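You operate a simulated robot arm through the tools that you are given. There is no shell and no other tool.

You run a simulated robot arm. Do the job below in one go: nothing can be reset, and whatever is moved stays where it is left.

JOB
Set the red stop knob to 1 and the green to 4, lock them and test both pedals.
Fine: free the orange lever to turn them; press each pedal down once they are locked; leave the bleed tab shut.
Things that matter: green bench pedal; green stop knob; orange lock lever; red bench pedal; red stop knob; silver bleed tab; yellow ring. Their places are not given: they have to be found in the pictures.

Only the result counts: the job must be done as asked and must still hold three seconds after the hand-in. Knocking over, shifting, dropping, spilling or breaking anything else fails it.

ROBOT AND FRAMES
A 6-joint arm with a two-finger parallel gripper, fixed in place. Base frame: the origin is at the foot of the arm, x ahead of it, y to its left, z up; the work surface is at about z = 860. Lengths are in mm, angles in rad, forces in N, time in s.
With the tool pointing down near the work surface it reaches from about 400 to 860 mm from the base axis. Its first joint turns from -2.007 to 2.007 rad. Payload 4.2 kg.
The TCP is the grasp point between the finger pads, 23 mm short of the fingertips. In the tool frame z runs along the fingers and y along their closing line. The gripper opens to 94 mm. The fingers are 38 mm wide and 10 mm thick; the gripper's body (54 by 96 mm) begins 39 mm behind the TCP.
Orientation is that of the tool frame in the base frame, as a unit quaternion [x, y, z, w]. With the fingers straight down and closing along the base's y, the tool's x points along the base's -x, its y along +y and its z along -z.

CONTROLS
- The arm moves only by the tool servo_tool. Its argument "plan" is a list that holds one entry, the list of rows, each a list of 6 numbers: the shift along the tool's x, y, z in mm, then the turn, a rotation vector about the tool's x, y, z in rad. In form: [[[x, y, z, wx, wy, wz], ...]]. A call has 1 to 20 rows; each row shifts and turns the commanded pose from where the row before left it, along the tool's axes as they then stand. "jaw" is the closure, from 0 (fully open) to 1 (shut), set as the call begins (left out, the last holds). Rows are played at 5 a second. More than 50 mm and 0.15 rad between two rows, or a gripper value outside its range, and nothing of the call is played. A pose out of reach is approached as far as the arm can. The call stops where the force on the tool passes 90 N (or 10 N more than at its start, if that is more) or the arm is blocked; 0.2 s more then pass. The fingers move at their own pace (about 108 mm/s each) and stop on an object; they squeeze with about 41 N. The grip force told is the motor's: it shows also when the fingers shut on nothing. Time passes only in rows, and 0.2 s behind the last, so rows that do not move let the fingers close. It gives the time, the measured TCP pose, the force on the tool (base axes), the opening and the grip force at its end, in the units of the frame above (readings bear some noise), with the torque about the TCP (base axes, N m) and any sound that the robot's microphone picked up.
- Cameras (640 x 400 px; columns grow to the right, rows downward): "scene" is fixed at [42.3, 651.4, 1520.1]; the picture's right is [-0.57, -0.82, 0.00], its down [-0.35, 0.24, -0.91] and it looks along [0.74, -0.52, -0.42] (base axes); focal length 366 px, centre (320, 200). "wrist" rides on the gripper at [86, 16, -75] in the tool frame; the picture's right is [-0.18, 0.98, 0.00], its down [-0.58, -0.11, -0.81] and it looks along [-0.79, -0.15, 0.59] (tool axes); focal length 243 px, centre (320, 200).
- grab_frame(camera): a new picture of that camera. It takes no simulated time.
- raise_lower(by): slides the trunk up (or, below 0, down) by that many mm; the arm rides with it, the base frame stays. It gives what a move gives, with no picture.
- pixel_to_xyz(camera, pixels): for up to 12 pixels [column, row] of the newest picture of that camera ("zoom" is the newest enlarged one), the place [x, y, z] in the base frame of the surface seen there, good to about 3 mm, but the place of the scene camera against the robot may be out by one fixed shift of up to 12 mm in any direction. It takes no simulated time.
- enlarge(camera, box): a new picture of the part [left, top, right, bottom] of that camera's present view, enlarged. It takes no simulated time.
- job_done(): hands the job in; it is judged then, once.

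Open the gripper and draw the arm clear of the work before you hand the job in, unless the task says otherwise.

The tools are called after "Request:" as name(argument=value, ...) on one line, values as JSON. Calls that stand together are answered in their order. servo_tool: Moves the arm, as the interface text tells. Its arguments: {"type":"object","properties":{"plan":{"type":"array","items":{"type":"array","items":{"type":"array","items":{"type":"number"}}}},"jaw":{"type":"number"}},"required":["plan"]} The other tools are called the same way: raise_lower (by) slides the trunk up or down; grab_frame (camera) takes a picture; pixel_to_xyz (camera, pixels) gives the place of the surface under pixels of a picture; enlarge (camera, box) takes an enlarged picture of a part of a camera's view; job_done () hands the job in.

At the start:

```text
time_s: 0.0
position: [470.4, 175.5, 1256.9]
orientation: [0.0, 1.0, 0.0, 0.0]
force: [0.4, -0.2, 0.5]
moment: [-0.01, 0.01, 0.03]
finger_gap: 93.9
gripper_force: 0.1
trunk travel left (down, up): [-875.0, 115.0]
```

scene: 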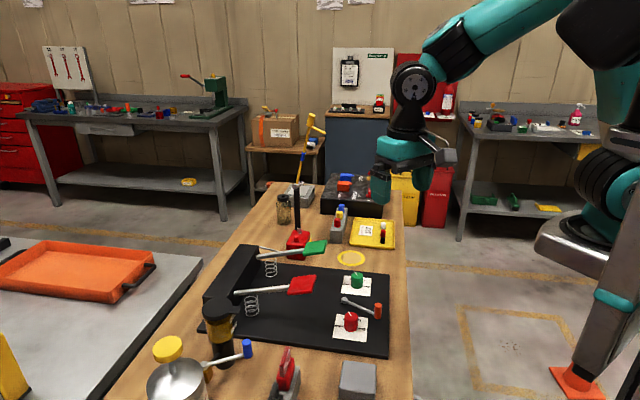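
wrist: 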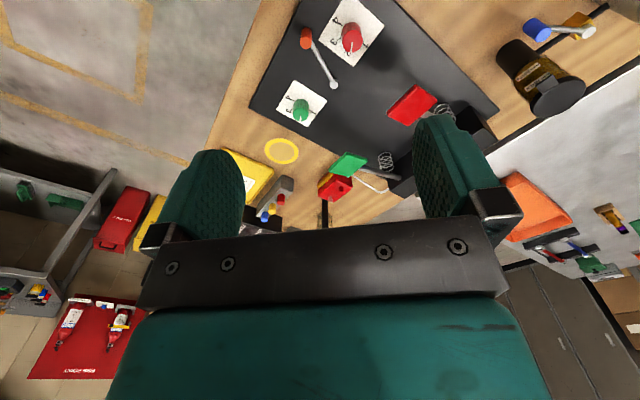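

The scene shows the black board with pedals (near 302,285 and 315,247), knobs (350,320 and 357,280) and an orange lever (378,311). I enlarge this area in both cameras to see the details.

Request:
enlarge(camera="scene", box=[200, 220, 420, 360])

Request:
enlarge(camera="wrist", box=[240, 0, 520, 200])

```text
2.86 times, centred on (310, 290) of scene
```

zoom: 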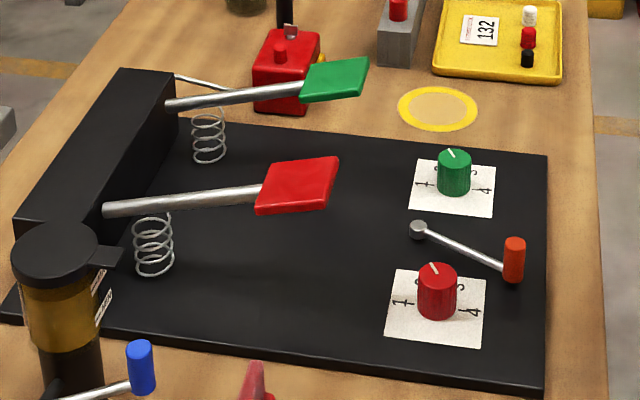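

```text
2.00 times, centred on (380, 100) of wrist
```

zoom: 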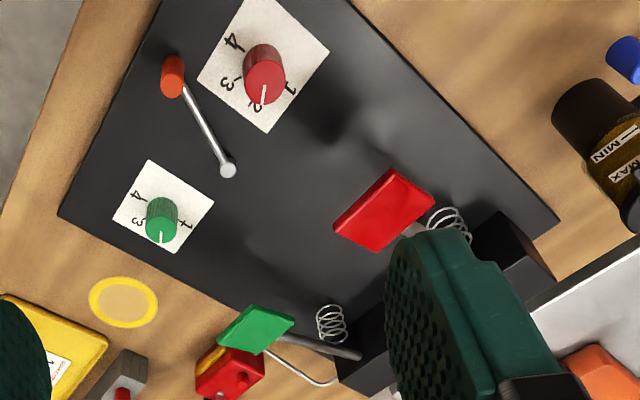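

The zoom shows dials with 1..4 marks and white pointer lines. I measure the key points in the scene camera, by scene pixels.

Request:
grab_frame(camera="scene")

Request:
pixel_to_xyz(camera="scene", pixels=[[350, 314], [350, 324], [357, 275], [357, 283], [344, 300], [378, 309], [302, 284], [315, 246], [351, 260], [250, 290], [235, 292], [370, 345]])

Request:
grab_frame(camera="wrist")

Request:
pixel_to_xyz(camera="wrist", pixels=[[352, 35], [301, 108], [306, 38], [334, 86], [411, 104], [348, 164], [281, 150], [370, 182], [326, 190]])

Request:
enlarge(camera="wrist", box=[310, 130, 420, 210])

Request:
enlarge(camera="scene", box=[230, 180, 350, 260])

```text
taken
```

scene: 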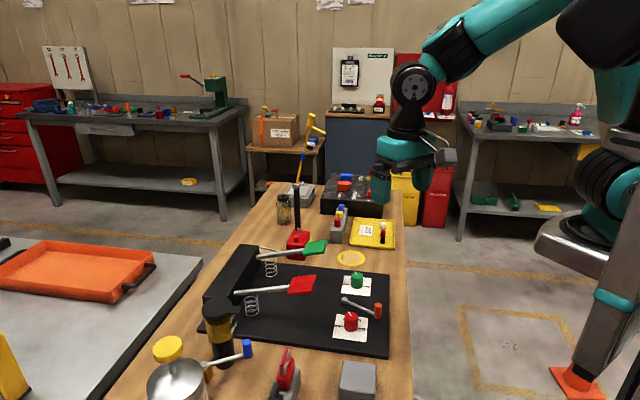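

```text
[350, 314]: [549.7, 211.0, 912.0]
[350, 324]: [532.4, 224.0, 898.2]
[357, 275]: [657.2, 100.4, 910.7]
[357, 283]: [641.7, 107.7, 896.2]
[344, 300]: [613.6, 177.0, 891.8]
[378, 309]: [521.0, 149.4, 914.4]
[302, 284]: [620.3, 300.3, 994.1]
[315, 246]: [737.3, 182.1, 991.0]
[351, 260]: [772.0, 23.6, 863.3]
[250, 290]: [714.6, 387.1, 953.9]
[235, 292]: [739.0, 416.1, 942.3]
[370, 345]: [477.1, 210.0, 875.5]
```

```text
taken
```

wrist: 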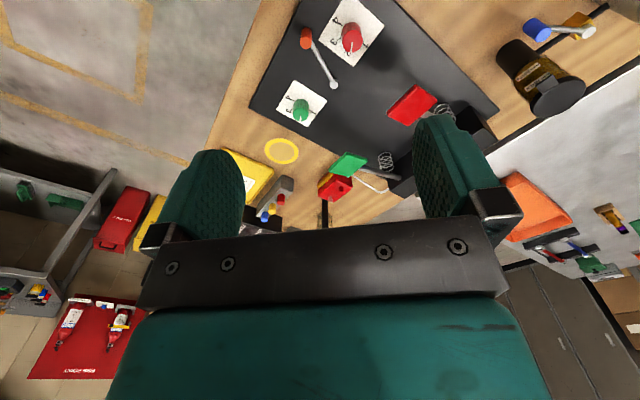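

```text
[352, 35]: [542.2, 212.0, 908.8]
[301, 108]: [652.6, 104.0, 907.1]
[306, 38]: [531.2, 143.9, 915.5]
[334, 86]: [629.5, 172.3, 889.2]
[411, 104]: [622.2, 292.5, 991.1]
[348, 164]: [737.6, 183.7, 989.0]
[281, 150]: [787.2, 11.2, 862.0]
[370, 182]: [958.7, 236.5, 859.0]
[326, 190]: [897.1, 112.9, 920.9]
```

```text
5.00 times, centred on (365, 170) of wrist
```

zoom: 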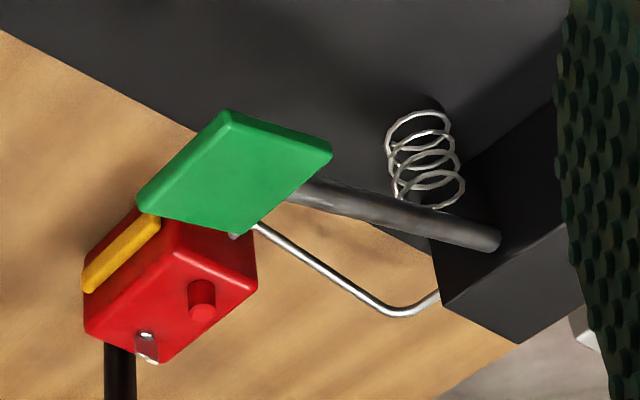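

```text
5.00 times, centred on (290, 220) of scene
```

zoom: 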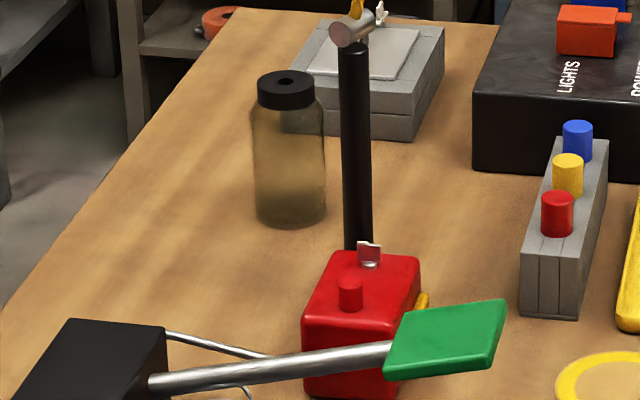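

Wrist fixes: red knob top (542,212,909), green knob top (653,104,907), orange grip (531,144,915), lever pivot (629,172,889). I move the wrist camera nearer to the dials for a clear view.

Request:
servo_tool(plan=[[[8, 8, 25, 0, 0, 0], [8, 8, 25, 0, 0, 0], [8, 8, 25, 0, 0, 0], [8, 8, 25, 0, 0, 0], [8, 8, 25, 0, 0, 0], [8, 8, 25, 0, 0, 0], [0, 0, 0, 0, 0, 0]]])

Request:
grab_frame(camera="wrist")

Request:
enlarge(camera="wrist", box=[160, 0, 480, 200])

```text
time_s: 1.6
position: [421.5, 223.1, 1107.6]
orientation: [0.0, 1.0, 0.0, 0.0]
force: [0.3, -0.4, -0.4]
moment: [0.0, 0.01, 0.01]
finger_gap: 94.1
gripper_force: 0.0
trunk travel left (down, up): [-875.0, 115.0]
```

```text
taken
```

wrist: 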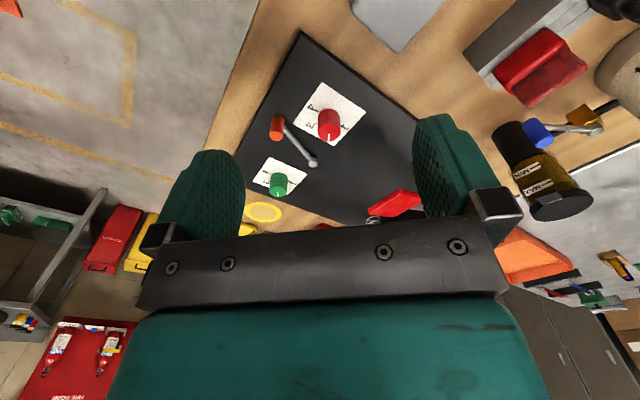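

```text
2.00 times, centred on (320, 100) of wrist
```

zoom: 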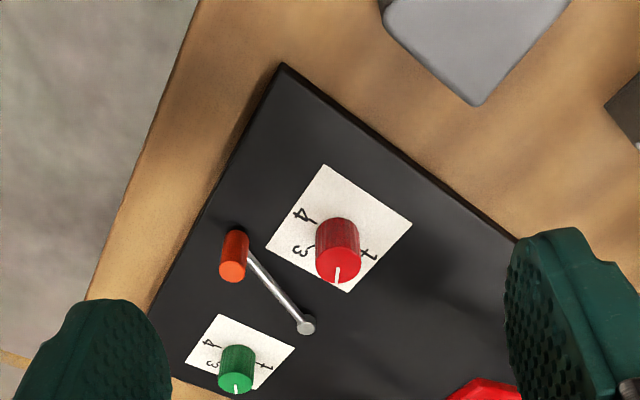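

The dials are seen at a slant and the near digits are hidden by the knobs. I move ahead 100 mm, then tilt the tool so the camera looks more steeply down.

Request:
servo_tool(plan=[[[-20, -3, -6, 0, 0, 0], [-20, -3, -6, 0, 0, 0], [-20, -3, -6, 0, 0, 0], [-20, 0, -6, 0, 0, 0], [-20, 0, 0, 0, 0, 0], [0, 0, 0, 0, 0.13, 0], [0, 0, 0, 0, 0.13, 0], [0, 0, 0, 0, 0.13, 0], [0, 0, 0, 0, 0.13, 0], [0, 0, 0, 0, 0.13, 0], [0, 0, 0, 0, 0, 0]]])

Request:
grab_frame(camera="wrist")

Request:
enlarge(camera="wrist", box=[160, 40, 480, 240])

```text
time_s: 4.0
position: [522.9, 213.6, 1132.7]
orientation: [0.0, 0.948, 0.001, -0.32]
force: [0.2, -0.6, 0.8]
moment: [-0.01, 0.01, -0.03]
finger_gap: 93.8
gripper_force: 0.1
trunk travel left (down, up): [-875.0, 115.0]
```

```text
taken
```

wrist: 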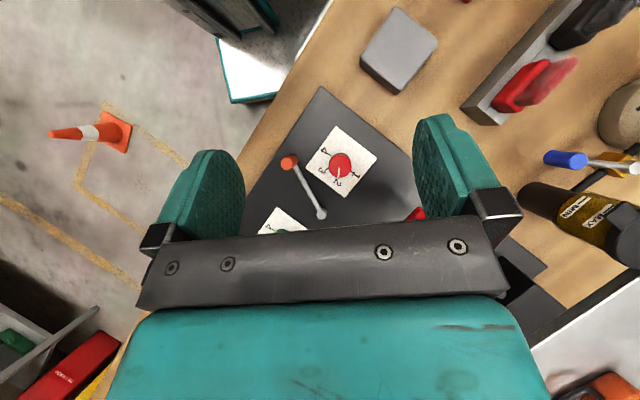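

```text
2.00 times, centred on (320, 140) of wrist
```

zoom: 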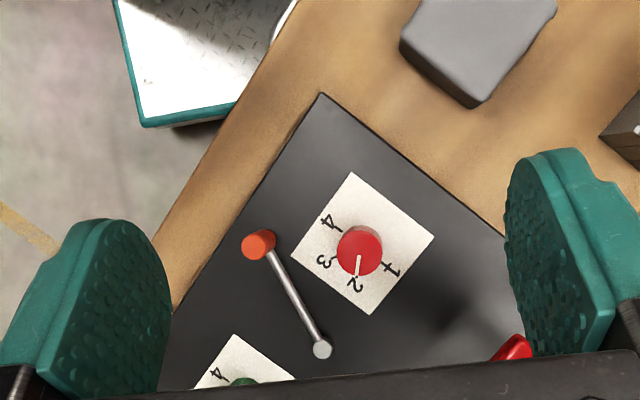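

The red pointer sits at about 2 (zoom 357,262), with 1 at zoom (390,266) and 4 at (330,222). I enlarge the red dial and read points from it.

Request:
enlarge(camera="wrist", box=[270, 100, 390, 230])

```text
3.08 times, centred on (330, 165) of wrist
```

zoom: 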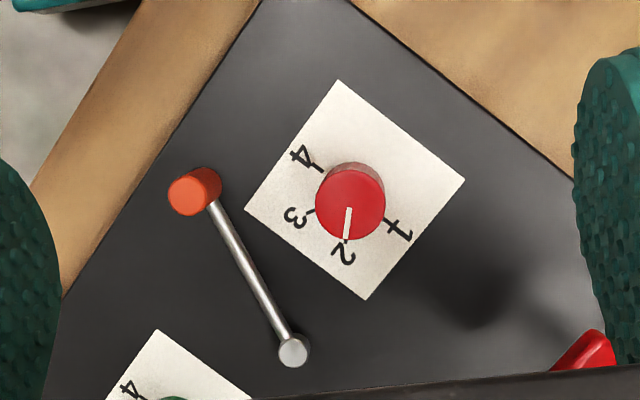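

Request:
pixel_to_xyz(camera="zoom", pixels=[[350, 200], [347, 235], [397, 228], [310, 211], [316, 168], [346, 243], [338, 80], [465, 180], [366, 300], [245, 210], [193, 193], [292, 350]])

```text
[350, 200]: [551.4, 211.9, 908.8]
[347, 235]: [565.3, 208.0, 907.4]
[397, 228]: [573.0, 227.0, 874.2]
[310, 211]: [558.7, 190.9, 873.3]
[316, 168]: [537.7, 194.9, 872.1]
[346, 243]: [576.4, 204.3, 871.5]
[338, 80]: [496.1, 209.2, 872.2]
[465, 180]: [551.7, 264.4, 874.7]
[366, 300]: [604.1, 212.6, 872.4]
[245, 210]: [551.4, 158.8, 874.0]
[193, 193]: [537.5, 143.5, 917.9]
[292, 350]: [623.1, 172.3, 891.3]
```

The red dial centre is about (551,212), top z≈908, and its pointer is at 2. Now I shift the camera ahead and to the right to see the green dial in the same way.

Request:
servo_tool(plan=[[[-14.4, -18, -10.9, 0, 0, 0], [-14.4, -18, -10.9, 0, 0, 0], [-14.4, -18, -10.9, 0, 0, 0], [-14.4, -18, -10.9, 0, 0, 0], [-14.4, -18, -10.9, 0, 0, 0], [0, 0, 0, 0, 0, 0]]])

Request:
grab_frame(camera="wrist")

Request:
enlarge(camera="wrist", box=[270, 100, 390, 230])

```text
time_s: 5.4
position: [614.3, 124.8, 1133.6]
orientation: [-0.001, 0.948, 0.0, -0.32]
force: [0.1, -0.1, -0.1]
moment: [-0.01, 0.0, 0.0]
finger_gap: 93.9
gripper_force: 0.0
trunk travel left (down, up): [-875.0, 115.0]
```

```text
taken
```

wrist: 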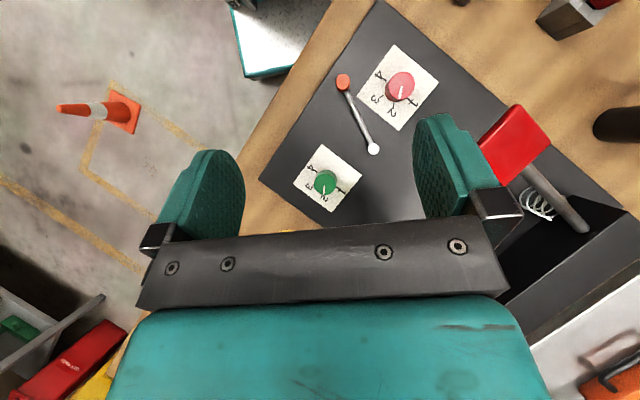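

```text
3.08 times, centred on (330, 165) of wrist
```

zoom: 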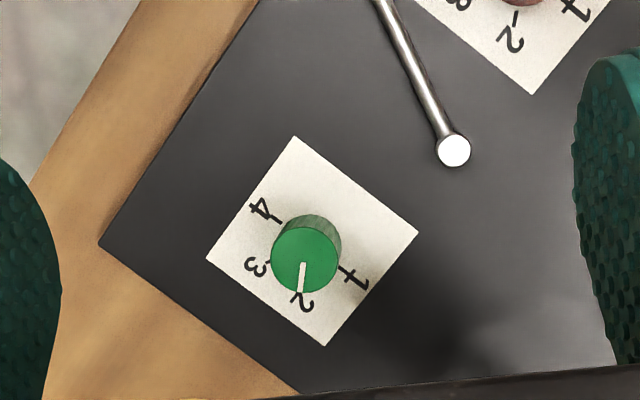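

The green pointer also sits at 2 (zoom 301,285). I read the green dial's points.

Request:
pixel_to_xyz(camera="zoom", pixels=[[306, 260], [301, 287], [353, 278], [266, 263], [276, 219], [293, 137], [417, 233], [325, 346], [207, 257], [454, 151], [100, 242], [410, 60]])

Request:
pixel_to_xyz(camera="wrist", pixels=[[344, 82], [373, 149], [400, 86], [511, 140], [516, 105], [553, 138], [482, 143], [507, 184], [550, 205], [359, 118]])

Request:
enlarge(camera="wrist", box=[310, 40, 450, 170])

```text
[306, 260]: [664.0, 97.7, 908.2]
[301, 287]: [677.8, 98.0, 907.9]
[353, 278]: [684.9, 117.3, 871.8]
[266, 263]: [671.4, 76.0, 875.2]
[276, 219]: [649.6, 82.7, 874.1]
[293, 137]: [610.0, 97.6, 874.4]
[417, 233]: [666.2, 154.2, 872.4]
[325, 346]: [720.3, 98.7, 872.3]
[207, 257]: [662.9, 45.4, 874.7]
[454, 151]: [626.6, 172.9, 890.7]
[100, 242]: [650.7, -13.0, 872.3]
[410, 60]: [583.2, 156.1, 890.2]
```

```text
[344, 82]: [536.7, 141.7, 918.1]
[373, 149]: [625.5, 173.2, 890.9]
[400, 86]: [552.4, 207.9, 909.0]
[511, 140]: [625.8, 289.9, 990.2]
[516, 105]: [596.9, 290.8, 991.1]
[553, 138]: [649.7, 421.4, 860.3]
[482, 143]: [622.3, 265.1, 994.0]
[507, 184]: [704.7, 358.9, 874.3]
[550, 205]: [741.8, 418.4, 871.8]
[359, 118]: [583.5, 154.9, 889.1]
```

```text
3.08 times, centred on (380, 105) of wrist
```

zoom: 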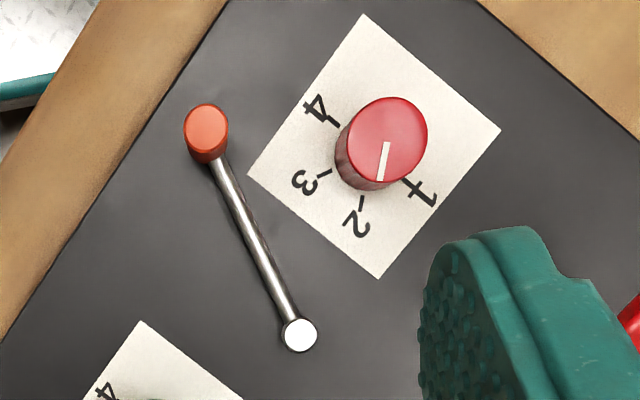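

Green dial centre is about (664.5,98.5) with spacing near 57–60° per number; the lever runs from pivot (625,173) to grip (537,142), heading 199°. I straighten the tool, part-close the fingers, and hover over the orange grip with the fingers straddling the bar.

Request:
servo_tool(plan=[[[0, 0, 0, 0, -0.13, 0], [0, 0, 0, 0, -0.13, 0], [0, 0, 0, 0, -0.13, 0], [0, 0, 0, 0, -0.13, 0], [0, 0, 0, 0, -0.13, 0], [15.4, 3.4, 20, 0, 0, 0], [15.4, 3.4, 20, 0, 0, 0], [15.4, 3.4, 20, 0, 0, 0], [15.4, 3.4, 20, 0, 0, 0], [15.4, 3.4, 20, 0, 0, 0], [0, 0, 20, 0, 0, -0.113], [0, 0, 13, 0, 0, -0.113], [0, 0, 0, 0, 0, -0.113], [0, 0, 0, 0, 0, 0]]], jaw=0.53)

Request:
grab_frame(camera="wrist")

Request:
enlarge(camera="scene", box=[260, 200, 440, 360])

```text
time_s: 8.4
position: [537.0, 141.9, 1000.7]
orientation: [-0.169, 0.986, 0.0, 0.0]
force: [0.2, -0.5, 0.2]
moment: [0.03, 0.01, -0.03]
finger_gap: 44.3
gripper_force: 0.1
trunk travel left (down, up): [-875.0, 115.0]
```

```text
taken
```

wrist: 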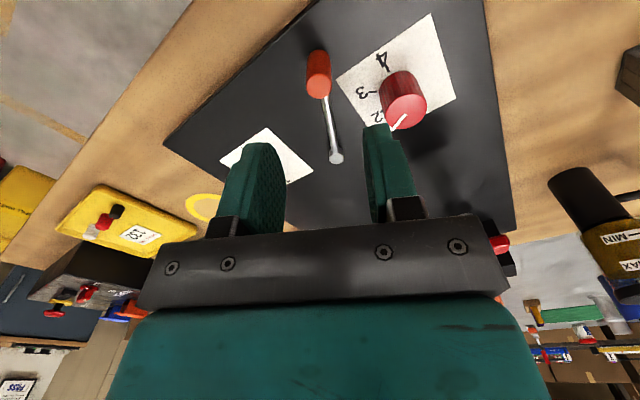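

```text
2.50 times, centred on (350, 280) of scene
```

zoom: 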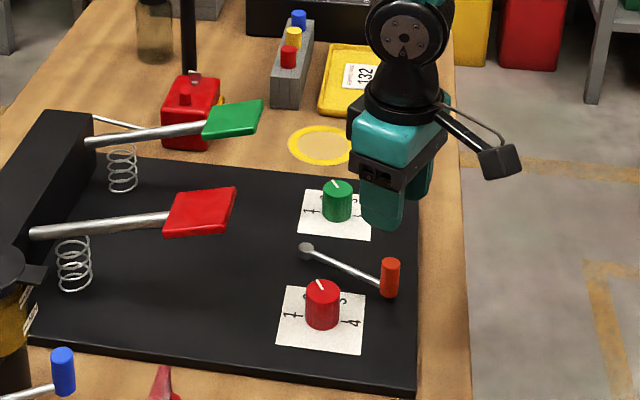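

The wrist picture shows the grip at (318,62–90) and pivot at (335,157). I check their places once more from this closer view.

Request:
pixel_to_xyz(camera="wrist", pixels=[[318, 88], [318, 75], [318, 58], [326, 105], [336, 157], [307, 88], [330, 88], [400, 95], [409, 121]])

Request:
enlarge(camera="wrist", box=[220, 20, 460, 180])

```text
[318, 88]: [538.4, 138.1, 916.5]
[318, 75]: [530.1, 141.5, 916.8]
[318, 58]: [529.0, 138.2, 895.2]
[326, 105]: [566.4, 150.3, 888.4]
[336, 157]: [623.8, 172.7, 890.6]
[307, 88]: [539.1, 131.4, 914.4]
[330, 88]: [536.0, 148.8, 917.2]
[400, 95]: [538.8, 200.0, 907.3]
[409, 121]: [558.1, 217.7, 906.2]
```

```text
2.50 times, centred on (340, 100) of wrist
```

zoom: 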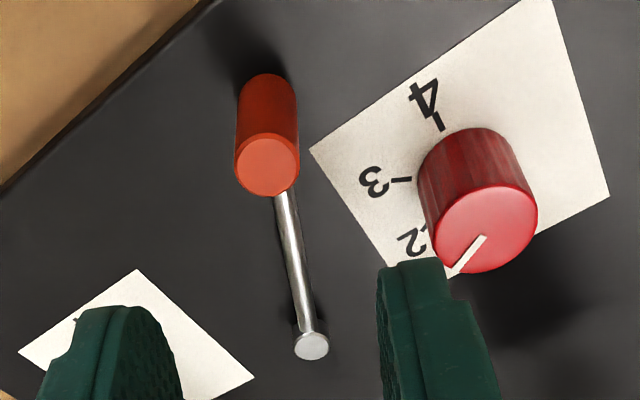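

The grip is centred at about (537,140,917 top), dia about 18 mm, so the fingers straddle it. I descend 98 mm.

Request:
servo_tool(plan=[[[0, 1, 20, 0, 0, 0], [0, 0, 20, 0, 0, 0], [0, 0, 20, 0, 0, 0], [0, 0, 20, 0, 0, 0], [0, 0, 10, 0, 0, 0], [0, 0, 8, 0, 0, 0], [0, 0, 0, 0, 0, 0]]])

Request:
enlarge(camera="scene", box=[300, 240, 420, 350])

Request:
grab_frame(camera="wrist")

```text
time_s: 10.0
position: [535.3, 143.1, 899.8]
orientation: [-0.168, 0.986, 0.0, 0.001]
force: [0.4, -0.8, -0.2]
moment: [0.02, 0.03, 0.0]
finger_gap: 44.0
gripper_force: 0.1
trunk travel left (down, up): [-875.0, 115.0]
```

```text
3.64 times, centred on (360, 295) of scene
```

zoom: 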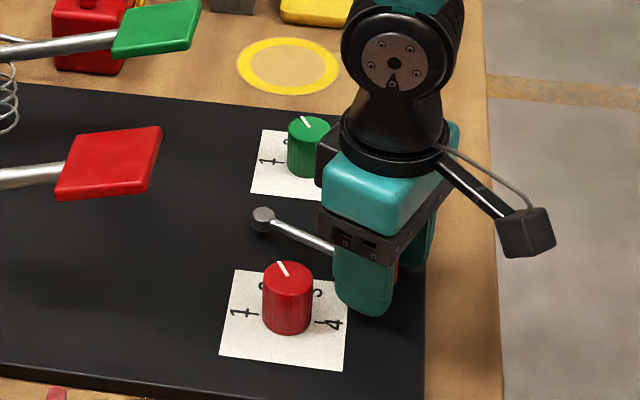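

```text
taken
```

wrist: 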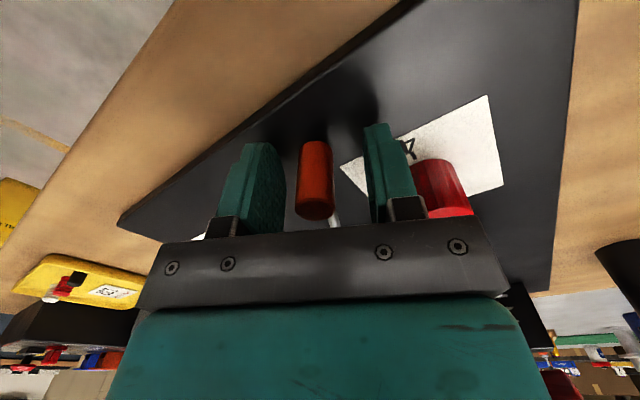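

The grip stands between the fingers at (315,180) and nothing touches. I close on it.

Request:
servo_tool(plan=[[[0, 0, 0, 0, 0, 0], [0, 0, 0, 0, 0, 0], [0, 0, 0, 0, 0, 0]]], jaw=1)

```text
time_s: 10.8
position: [536.2, 141.2, 900.3]
orientation: [-0.168, 0.986, -0.001, 0.0]
force: [6.3, -14.5, -0.7]
moment: [0.17, -0.13, -0.18]
finger_gap: 17.4
gripper_force: 45.5
trunk travel left (down, up): [-875.0, 115.0]
```

Gripped at 17.4 mm. I try a small counter-clockwise arc (toward green) about the pivot, radius 94 mm, to see whether it yields.

Request:
servo_tool(plan=[[[-0.03, -2.35, 0, 0, 0, -0.025], [-0.03, -2.35, 0, 0, 0, -0.025], [-0.03, -2.35, 0, 0, 0, -0.025], [-0.03, -2.35, 0, 0, 0, -0.025]]])

```text
time_s: 11.8
position: [538.5, 134.1, 899.8]
orientation: [-0.218, 0.976, 0.001, 0.0]
force: [3.6, 6.3, -17.7]
moment: [-0.19, 0.03, 0.24]
finger_gap: 17.7
gripper_force: 45.1
trunk travel left (down, up): [-875.0, 115.0]
```

It yields with low force, so this direction is free. I continue the arc about 0.4 rad.

Request:
servo_tool(plan=[[[-0.08, -3.76, 0, 0, 0, -0.04], [-0.08, -3.76, 0, 0, 0, -0.04], [-0.08, -3.76, 0, 0, 0, -0.04], [-0.08, -3.76, 0, 0, 0, -0.04], [-0.08, -3.76, 0, 0, 0, -0.04], [-0.08, -3.76, 0, 0, 0, -0.04], [-0.08, -3.76, 0, 0, 0, -0.04], [-0.08, -3.76, 0, 0, 0, -0.04], [-0.08, -3.76, 0, 0, 0, -0.04], [-0.08, -3.76, 0, 0, 0, -0.04]]])

Request:
enlarge(camera="scene", box=[300, 240, 420, 350])

```text
time_s: 14.0
position: [561.4, 101.9, 900.0]
orientation: [-0.408, 0.913, 0.0, -0.001]
force: [-4.6, -2.8, -27.6]
moment: [-0.44, 0.21, 0.05]
finger_gap: 17.4
gripper_force: 45.1
trunk travel left (down, up): [-875.0, 115.0]
```

```text
3.64 times, centred on (360, 295) of scene
```

zoom: 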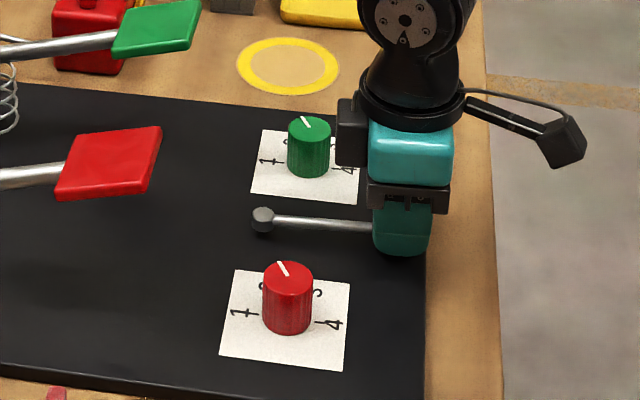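

Lever has turned about 29° (now near 228°), with a slight downward pull of 28 N. I go on, easing the tool down a little to relieve it.

Request:
servo_tool(plan=[[[-0.08, -3.76, 0.3, 0, 0, -0.04], [-0.08, -3.76, 0.3, 0, 0, -0.04], [-0.08, -3.76, 0.3, 0, 0, -0.04], [-0.08, -3.76, 0.3, 0, 0, -0.04], [-0.08, -3.76, 0, 0, 0, -0.04], [-0.08, -3.76, 0, 0, 0, -0.04]]])

```text
time_s: 15.4
position: [581.3, 88.6, 900.3]
orientation: [-0.513, 0.859, 0.0, 0.0]
force: [-5.3, -8.3, -5.0]
moment: [-0.89, 0.53, 0.03]
finger_gap: 17.6
gripper_force: 44.5
trunk travel left (down, up): [-875.0, 115.0]
```

Now at about 242° with low force. I continue in small steps to find the end stop.

Request:
servo_tool(plan=[[[-0.04, -2.82, 0, 0, 0, -0.03], [-0.04, -2.82, 0, 0, 0, -0.03], [-0.04, -2.82, 0, 0, 0, -0.03], [-0.04, -2.82, 0, 0, 0, -0.03]]])

```text
time_s: 16.4
position: [591.3, 85.4, 899.4]
orientation: [-0.564, 0.826, 0.001, 0.0]
force: [-4.2, -10.6, 9.6]
moment: [-0.61, 0.33, 0.04]
finger_gap: 17.9
gripper_force: 44.9
trunk travel left (down, up): [-875.0, 115.0]
```

At about 249° it still turns freely with no tangential resistance. I continue.

Request:
servo_tool(plan=[[[-0.04, -2.82, 0, 0, 0, -0.03], [-0.04, -2.82, 0, 0, 0, -0.03], [-0.04, -2.82, 0, 0, 0, -0.03], [-0.04, -2.82, 0, 0, 0, -0.03]]])

Request:
enlarge(camera="scene", box=[300, 240, 420, 350])

```text
time_s: 17.4
position: [594.1, 84.8, 901.6]
orientation: [-0.615, 0.788, 0.004, -0.004]
force: [-50.4, 15.3, 15.0]
moment: [0.06, -1.08, 0.09]
finger_gap: 17.8
gripper_force: 45.3
trunk travel left (down, up): [-875.0, 115.0]
```

```text
3.64 times, centred on (360, 295) of scene
```

zoom: 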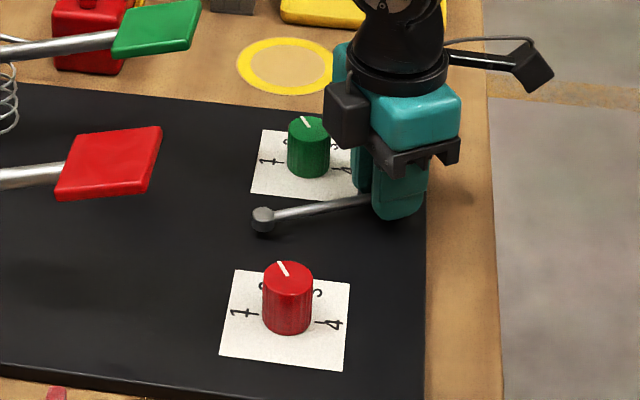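

The resistance rose to 50 N at 594,85, so the end stop is at about 250.6°, i.e. the lever is free. I back off the push, open the fingers a little and rise.

Request:
servo_tool(plan=[[[0, 3, 0, 0, 0, 0.03], [0, 3, 0, 0, 0, 0.03], [0, 0, 0, 0, 0, 0]]])

Request:
servo_tool(plan=[[[0, 0, 0, 0, 0, 0], [0, 0, 0, 0, 0, 0], [0, 0, -5, 0, 0, 0], [0, 0, -20, 0, 0, 0], [0, 0, -30, 0, 0, 0], [0, 0, -30, 0, 0, 0], [0, 0, -30, 0, 0, 0], [0, 0, 0, 0, 0, 0]]], jaw=0.55)

Request:
grab_frame(camera="wrist")

Request:
enlarge(camera="scene", box=[260, 200, 440, 360])

```text
time_s: 18.2
position: [594.2, 83.5, 899.4]
orientation: [-0.589, 0.808, 0.002, 0.0]
force: [-30.7, 10.2, -8.4]
moment: [0.12, -0.6, 0.08]
finger_gap: 17.5
gripper_force: 45.0
trunk travel left (down, up): [-875.0, 115.0]
```

```text
time_s: 20.0
position: [596.6, 81.8, 1013.9]
orientation: [-0.588, 0.809, 0.0, 0.0]
force: [0.2, 0.4, -0.4]
moment: [0.0, 0.01, 0.02]
finger_gap: 42.3
gripper_force: 0.1
trunk travel left (down, up): [-875.0, 115.0]
```

```text
taken
```

wrist: 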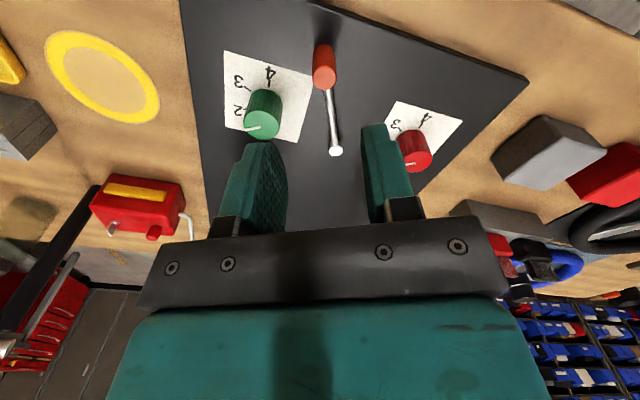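

```text
2.50 times, centred on (350, 280) of scene
```

zoom: 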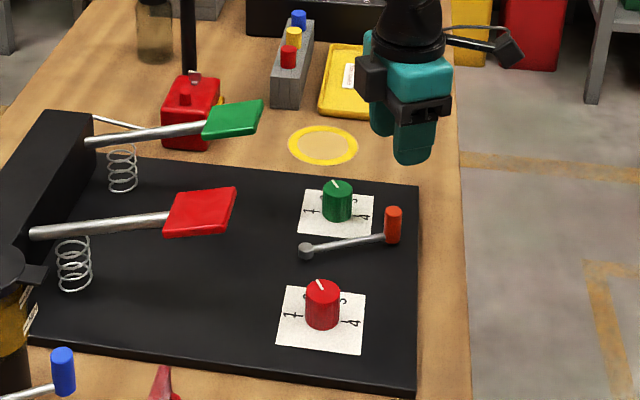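

The lever rests at the free end (scene zoom 393,225) and the red knob lies at (551,212). I turn the tool back to heading 180° and hover above the red knob with fingers 60 mm apart.

Request:
servo_tool(plan=[[[0, 0, 0, 0, 0, 0.1397], [0, 0, 0, 0, 0, 0.1397], [0, 0, 0, 0, 0, 0.1397], [0, 0, 0, 0, 0, 0.1397], [0, 0, 0, 0, 0, 0.1397], [0, 0, 0, 0, 0, 0.1397], [0, 0, 0, 0, 0, 0.1397], [0, 0, 0, 0, 0, 0.1397], [0, 0, 0, 0, 0, 0.1397], [9.1, 26, 0, 0, 0, 0], [9.1, 26, 0, 0, 0, 0], [9.1, 26, 0, 0, 0, 0], [9.1, 26, 0, 0, 0, 0], [9.1, 26, 0, 0, 0, 0], [0, 0, 0, 0, 0, 0]]], jaw=0.36)

Request:
grab_frame(camera="wrist")

Request:
enlarge(camera="wrist", box=[220, 20, 460, 180])

```text
time_s: 23.2
position: [551.4, 213.8, 1015.8]
orientation: [-0.001, 1.0, 0.0, 0.0]
force: [0.0, 0.6, 0.5]
moment: [-0.01, -0.01, -0.03]
finger_gap: 60.2
gripper_force: 0.1
trunk travel left (down, up): [-875.0, 115.0]
```

```text
taken
```

wrist: 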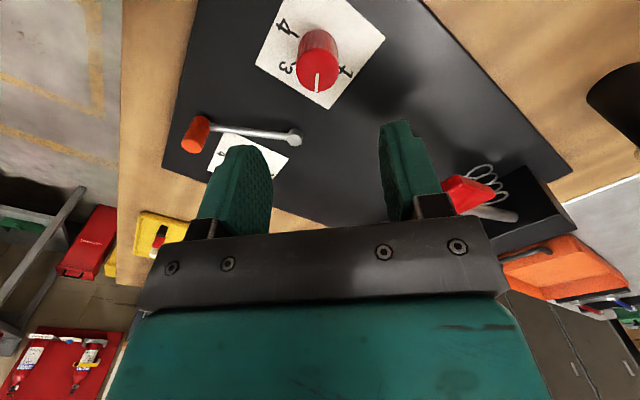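

```text
2.50 times, centred on (340, 100) of wrist
```

zoom: 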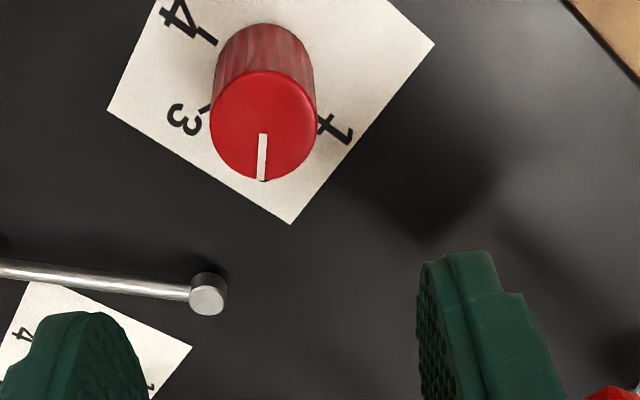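

Request:
pixel_to_xyz(camera="zoom", pixels=[[262, 126], [213, 126], [314, 126], [262, 75], [262, 178], [264, 130], [290, 223], [108, 110], [434, 44]])

Request:
pixel_to_xyz(camera="wrist", pixels=[[445, 182], [462, 178], [490, 190], [478, 200]])

```text
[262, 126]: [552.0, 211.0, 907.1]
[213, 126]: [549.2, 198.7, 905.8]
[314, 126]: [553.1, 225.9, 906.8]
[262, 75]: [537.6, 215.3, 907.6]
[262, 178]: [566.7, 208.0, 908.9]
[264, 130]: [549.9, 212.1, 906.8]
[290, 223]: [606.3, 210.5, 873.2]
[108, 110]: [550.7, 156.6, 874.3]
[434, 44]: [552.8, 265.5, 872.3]
```

```text
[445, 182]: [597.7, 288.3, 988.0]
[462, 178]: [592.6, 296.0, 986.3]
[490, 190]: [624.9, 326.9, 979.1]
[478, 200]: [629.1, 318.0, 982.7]
```

Knob centre is confirmed at (551.5,212), top 907.5, dia about 30 mm. I descend over it to z≈902 and close.

Request:
servo_tool(plan=[[[0, -1.5, 25, 0, 0, 0], [0, 0, 25, 0, 0, 0], [0, 0, 25, 0, 0, 0], [0, 0, 20, 0, 0, 0], [0, 0, 12, 0, 0, 0], [0, 0, 6, 0, 0, 0], [0, 0, 0, 0, 0, 0]]])

Request:
servo_tool(plan=[[[0, 0, 0, 0, 0, 0], [0, 0, 0, 0, 0, 0], [0, 0, 0, 0, 0, 0]]], jaw=1)

```text
time_s: 24.8
position: [551.3, 211.9, 903.0]
orientation: [-0.001, 1.0, 0.0, 0.0]
force: [0.0, 0.4, 0.6]
moment: [0.01, -0.03, -0.03]
finger_gap: 60.1
gripper_force: 0.1
trunk travel left (down, up): [-875.0, 115.0]
```

```text
time_s: 25.6
position: [551.4, 212.5, 902.0]
orientation: [-0.001, 1.0, 0.0, 0.0]
force: [0.4, 2.7, -2.7]
moment: [-0.39, -0.1, -0.03]
finger_gap: 31.8
gripper_force: 44.9
trunk travel left (down, up): [-875.0, 115.0]
```

The knob is held (31.8 mm, low side force). I turn it counter-clockwise toward 1, first by 0.5 rad to feel it.

Request:
servo_tool(plan=[[[0, 0, 0, 0, 0, -0.1], [0, 0, 0, 0, 0, -0.1], [0, 0, 0, 0, 0, -0.1], [0, 0, 0, 0, 0, -0.1], [0, 0, 0, 0, 0, -0.1], [0, 0, 0, 0, 0, 0]]])

Request:
grab_frame(camera="wrist")

Request:
enlarge(camera="scene", box=[300, 240, 420, 350])

```text
time_s: 27.0
position: [550.3, 211.4, 902.8]
orientation: [-0.249, 0.969, 0.0, 0.002]
force: [9.2, 2.9, 17.1]
moment: [-0.65, 0.54, 0.03]
finger_gap: 31.8
gripper_force: 44.5
trunk travel left (down, up): [-875.0, 115.0]
```

```text
taken
```

wrist: 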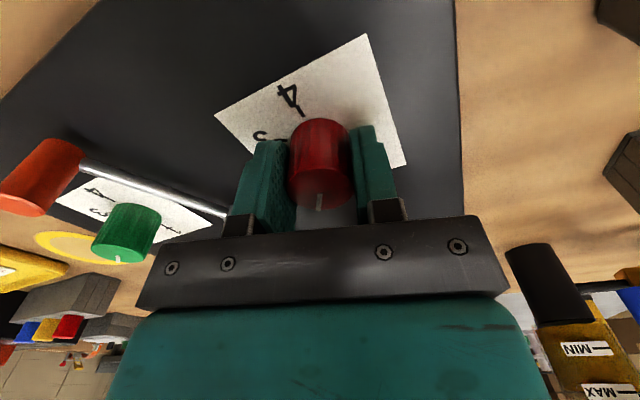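

```text
3.64 times, centred on (360, 295) of scene
```

zoom: 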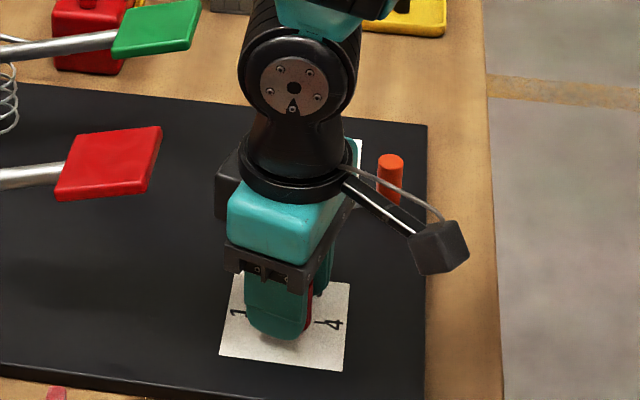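

The knob turns with the fingers and only small forces show. I turn the remaining ~0.53 rad.

Request:
servo_tool(plan=[[[0, 0, 0, 0, 0, -0.1], [0, 0, 0, 0, 0, -0.1], [0, 0, 0, 0, 0, -0.1], [0, 0, 0, 0, 0, -0.1], [0, 0, 0, 0, 0, -0.13], [0, 0, 0, 0, 0, 0]]])

Request:
servo_tool(plan=[[[0, 0, 0, 0, 0, 0], [0, 0, 0, 0, 0, 0], [0, 0, -5, 0, 0, 0], [0, 0, -20, 0, 0, 0], [0, 0, -30, 0, 0, 0], [0, 0, -30, 0, 0, 0], [0, 0, -30, 0, 0, 0], [0, 0, 0, 0, 0, 0]]], jaw=0.36)

Request:
grab_frame(camera="wrist")

Request:
enlarge(camera="wrist", box=[220, 0, 460, 160])

Request:
enlarge(camera="scene", box=[320, 290, 390, 350])

```text
time_s: 28.4
position: [551.9, 211.2, 900.9]
orientation: [-0.492, 0.87, 0.0, 0.002]
force: [14.5, 1.3, 22.1]
moment: [0.8, 0.13, -0.01]
finger_gap: 31.6
gripper_force: 44.8
trunk travel left (down, up): [-875.0, 115.0]
```

```text
time_s: 30.2
position: [549.9, 210.2, 1017.9]
orientation: [-0.494, 0.87, 0.0, 0.0]
force: [0.1, 0.4, -0.4]
moment: [0.03, 0.01, -0.02]
finger_gap: 60.2
gripper_force: 0.1
trunk travel left (down, up): [-875.0, 115.0]
```

```text
taken
```

wrist: 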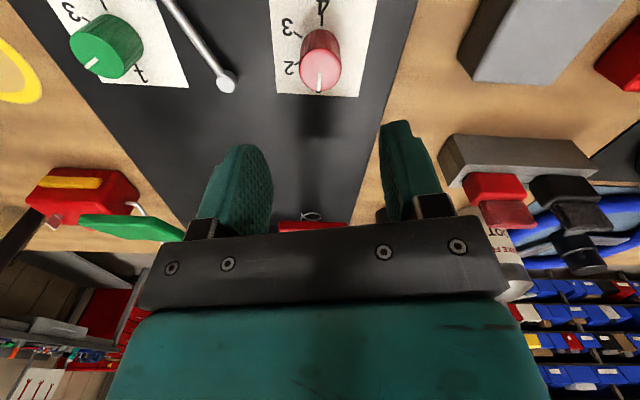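

```text
2.50 times, centred on (340, 80) of wrist
```

zoom: 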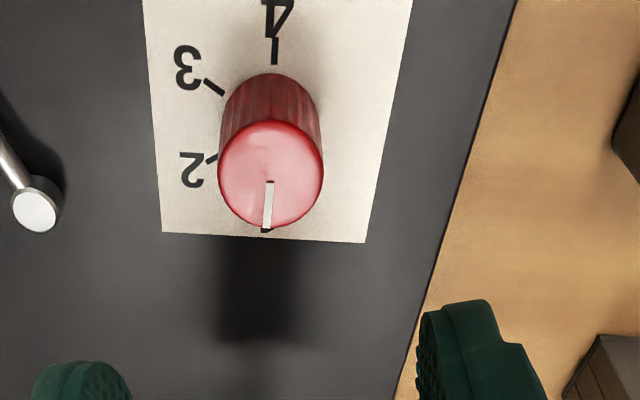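

```text
6.67 times, centred on (355, 320) of scene
```

zoom: 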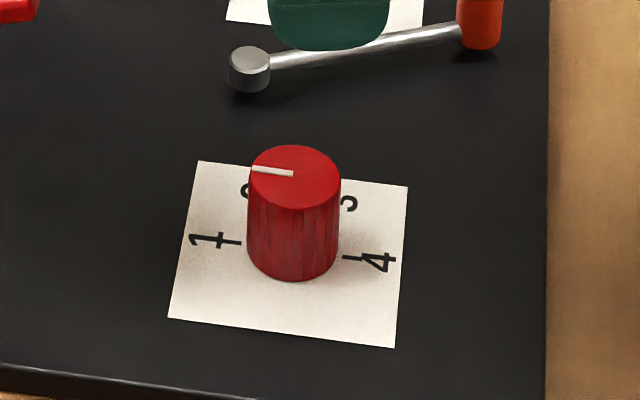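

Red's pointer now lies in line with the 1 and 4 ticks, on 1 (scene zoom pointer 253–293 vs ticks 230,241 and 355,258). Next I turn the tool to heading 270° and hover over the green knob.

Request:
servo_tool(plan=[[[0, 0, 0, 0, 0, -0.1344], [0, 0, 0, 0, 0, -0.1344], [0, 0, 0, 0, 0, -0.1344], [0, 0, 0, 0, 0, -0.1344], [22.3, -22.9, 0, 0, 0, 0], [22.3, -22.9, 0, 0, 0, 0], [22.3, -22.9, 0, 0, 0, 0], [22.3, -22.9, 0, 0, 0, 0], [22.3, -22.9, 0, 0, 0, 0], [0, 0, 0, 0, 0, 0]]])

Request:
grab_frame(camera="wrist")

Request:
enlarge(camera="wrist", box=[220, 0, 460, 160])

Request:
enlarge(camera="scene", box=[260, 200, 440, 360])

```text
time_s: 32.4
position: [663.0, 99.1, 1013.1]
orientation: [-0.706, 0.708, 0.0, 0.0]
force: [0.0, -0.6, 1.6]
moment: [0.01, 0.0, 0.03]
finger_gap: 60.1
gripper_force: 0.0
trunk travel left (down, up): [-875.0, 115.0]
```

```text
taken
```

wrist: 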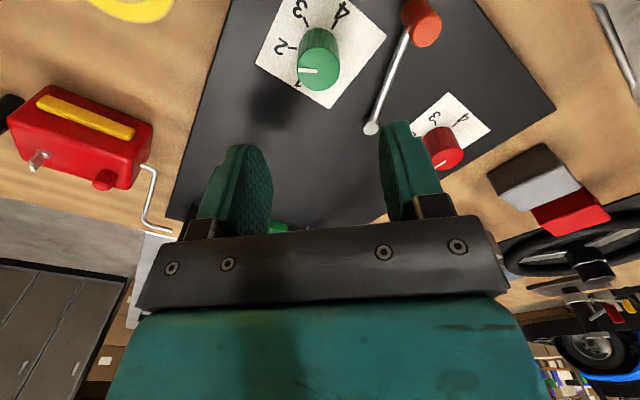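

```text
2.50 times, centred on (340, 80) of wrist
```

zoom: 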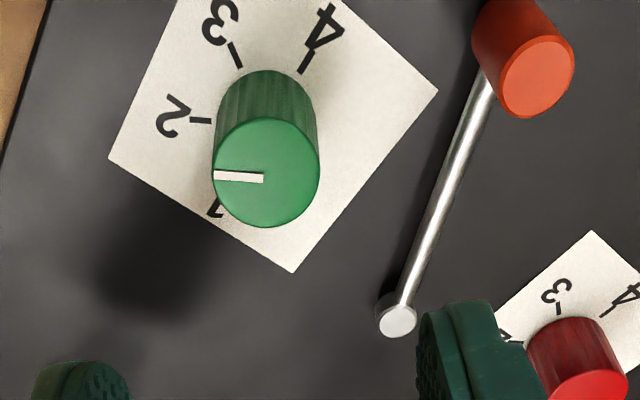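

```text
2.50 times, centred on (350, 280) of scene
```

zoom: 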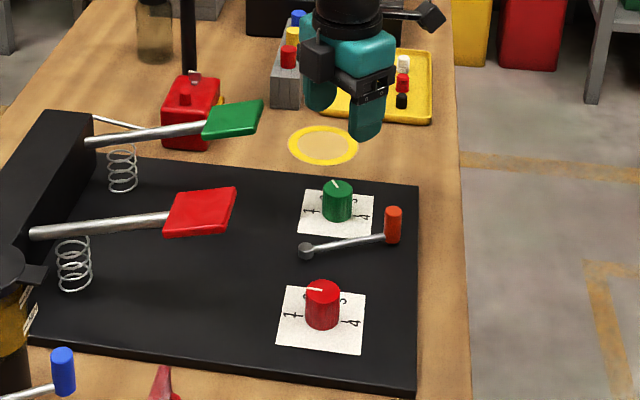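

The green knob is below (wrist 319,70) and the pedal is only just seen at (280,228). I check the knob's centre before descending.

Request:
pixel_to_xyz(camera="zoom", pixels=[[266, 172], [216, 172], [318, 172], [266, 120], [266, 224], [292, 272], [108, 157], [437, 91], [536, 76]])

Request:
pixel_to_xyz(camera="wrist", pixels=[[278, 226], [285, 226], [38, 161]])

Request:
enlarge(camera="wrist", box=[0, 70, 200, 250])

```text
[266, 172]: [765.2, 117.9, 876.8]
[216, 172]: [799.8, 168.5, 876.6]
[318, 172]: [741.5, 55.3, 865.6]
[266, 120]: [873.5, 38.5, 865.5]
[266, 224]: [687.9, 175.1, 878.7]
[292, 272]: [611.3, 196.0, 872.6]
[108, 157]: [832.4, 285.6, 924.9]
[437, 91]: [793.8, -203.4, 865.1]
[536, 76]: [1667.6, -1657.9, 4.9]
```

```text
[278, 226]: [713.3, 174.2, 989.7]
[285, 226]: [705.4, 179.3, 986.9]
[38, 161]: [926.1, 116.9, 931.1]
```

```text
2.22 times, centred on (100, 160) of wrist
```

zoom: 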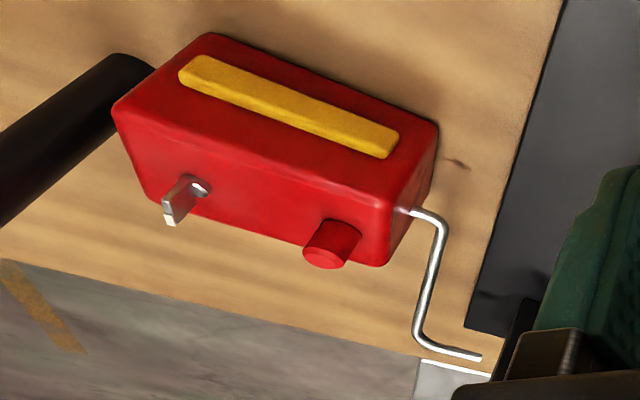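

Those zoom points belonged to the scene zoom, so I re-take the wrist zoom and measure the knob again.

Request:
enlarge(camera="wrist", box=[220, 0, 460, 160])

Request:
pixel_to_xyz(camera="zoom", pixels=[[266, 172], [216, 172], [318, 172], [266, 120], [266, 224], [292, 272], [108, 157], [437, 91], [536, 76]])

```text
2.50 times, centred on (340, 80) of wrist
```

zoom: 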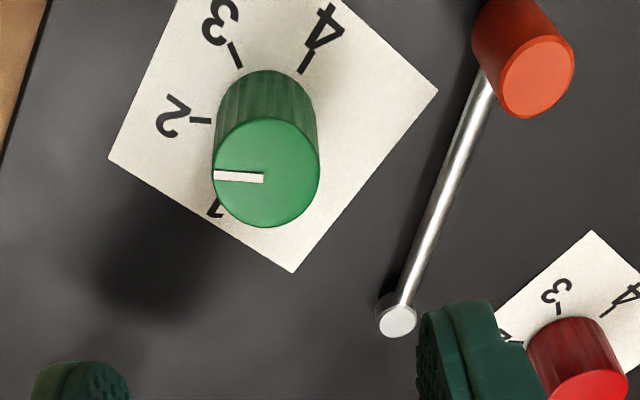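

```text
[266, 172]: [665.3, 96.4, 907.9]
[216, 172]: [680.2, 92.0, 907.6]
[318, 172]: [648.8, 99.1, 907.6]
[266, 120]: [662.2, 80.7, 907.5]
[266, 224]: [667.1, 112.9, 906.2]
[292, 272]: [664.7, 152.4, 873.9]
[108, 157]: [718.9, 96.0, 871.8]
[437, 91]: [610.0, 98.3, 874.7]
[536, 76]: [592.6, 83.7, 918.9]
```

Green knob centre is about (664.6,97.3), right under the hand. I descend and close.

Request:
servo_tool(plan=[[[1, 0, 25, 0, 0, 0], [0, 0, 25, 0, 0, 0], [0, 0, 25, 0, 0, 0], [0, 0, 20, 0, 0, 0], [0, 0, 12, 0, 0, 0], [0, 0, 6, 0, 0, 0], [0, 0, 0, 0, 0, 0]]])

Request:
servo_tool(plan=[[[0, 0, 0, 0, 0, 0], [0, 0, 0, 0, 0, 0], [0, 0, 0, 0, 0, 0]]], jaw=1)

```text
time_s: 34.0
position: [663.0, 97.8, 902.5]
orientation: [-0.707, 0.707, 0.0, 0.0]
force: [-0.1, -0.6, -1.0]
moment: [-0.02, -0.01, -0.02]
finger_gap: 60.2
gripper_force: 0.0
trunk travel left (down, up): [-875.0, 115.0]
```

```text
time_s: 34.8
position: [664.3, 98.9, 902.5]
orientation: [-0.707, 0.707, 0.0, 0.0]
force: [-3.6, 0.3, -1.8]
moment: [0.24, -0.56, -0.01]
finger_gap: 31.8
gripper_force: 44.7
trunk travel left (down, up): [-875.0, 115.0]
```

Held at 31.8 mm. I turn it clockwise (tool +z) toward 4, first 1.0 rad.

Request:
servo_tool(plan=[[[0, 0, 0, 0, 0, 0.1], [0, 0, 0, 0, 0, 0.1], [0, 0, 0, 0, 0, 0.1], [0, 0, 0, 0, 0, 0.1], [0, 0, 0, 0, 0, 0.1], [0, 0, 0, 0, 0, 0.1], [0, 0, 0, 0, 0, 0.1], [0, 0, 0, 0, 0, 0.1], [0, 0, 0, 0, 0, 0.1], [0, 0, 0, 0, 0, 0.1], [0, 0, 0, 0, 0, 0]]])

Request:
grab_frame(camera="wrist")

Request:
enlarge(camera="scene", box=[260, 200, 440, 360])

```text
time_s: 37.2
position: [664.2, 98.5, 901.9]
orientation: [-0.279, 0.96, 0.001, -0.002]
force: [-4.5, 0.0, -34.3]
moment: [-0.09, -0.95, 0.04]
finger_gap: 31.7
gripper_force: 45.0
trunk travel left (down, up): [-875.0, 115.0]
```

```text
taken
```

wrist: 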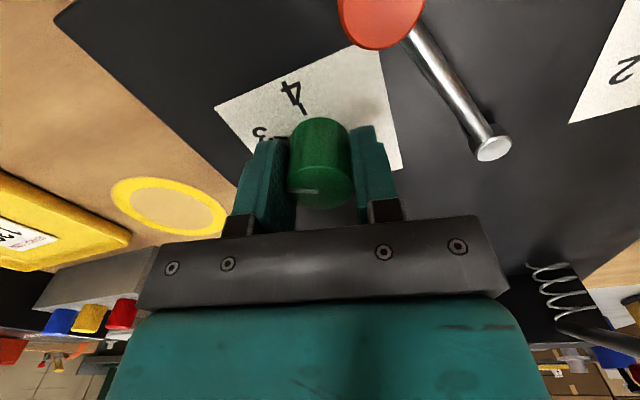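

```text
2.50 times, centred on (350, 280) of scene
```

zoom: 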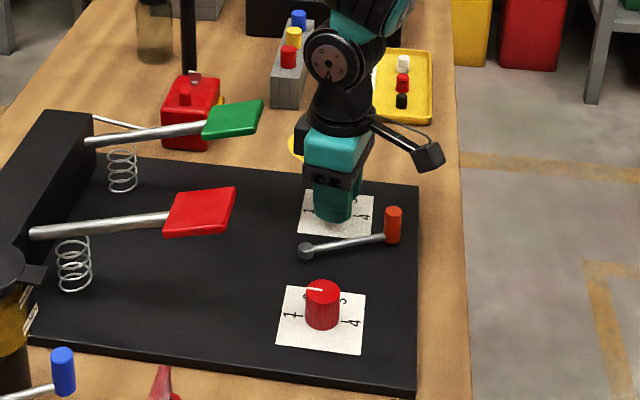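

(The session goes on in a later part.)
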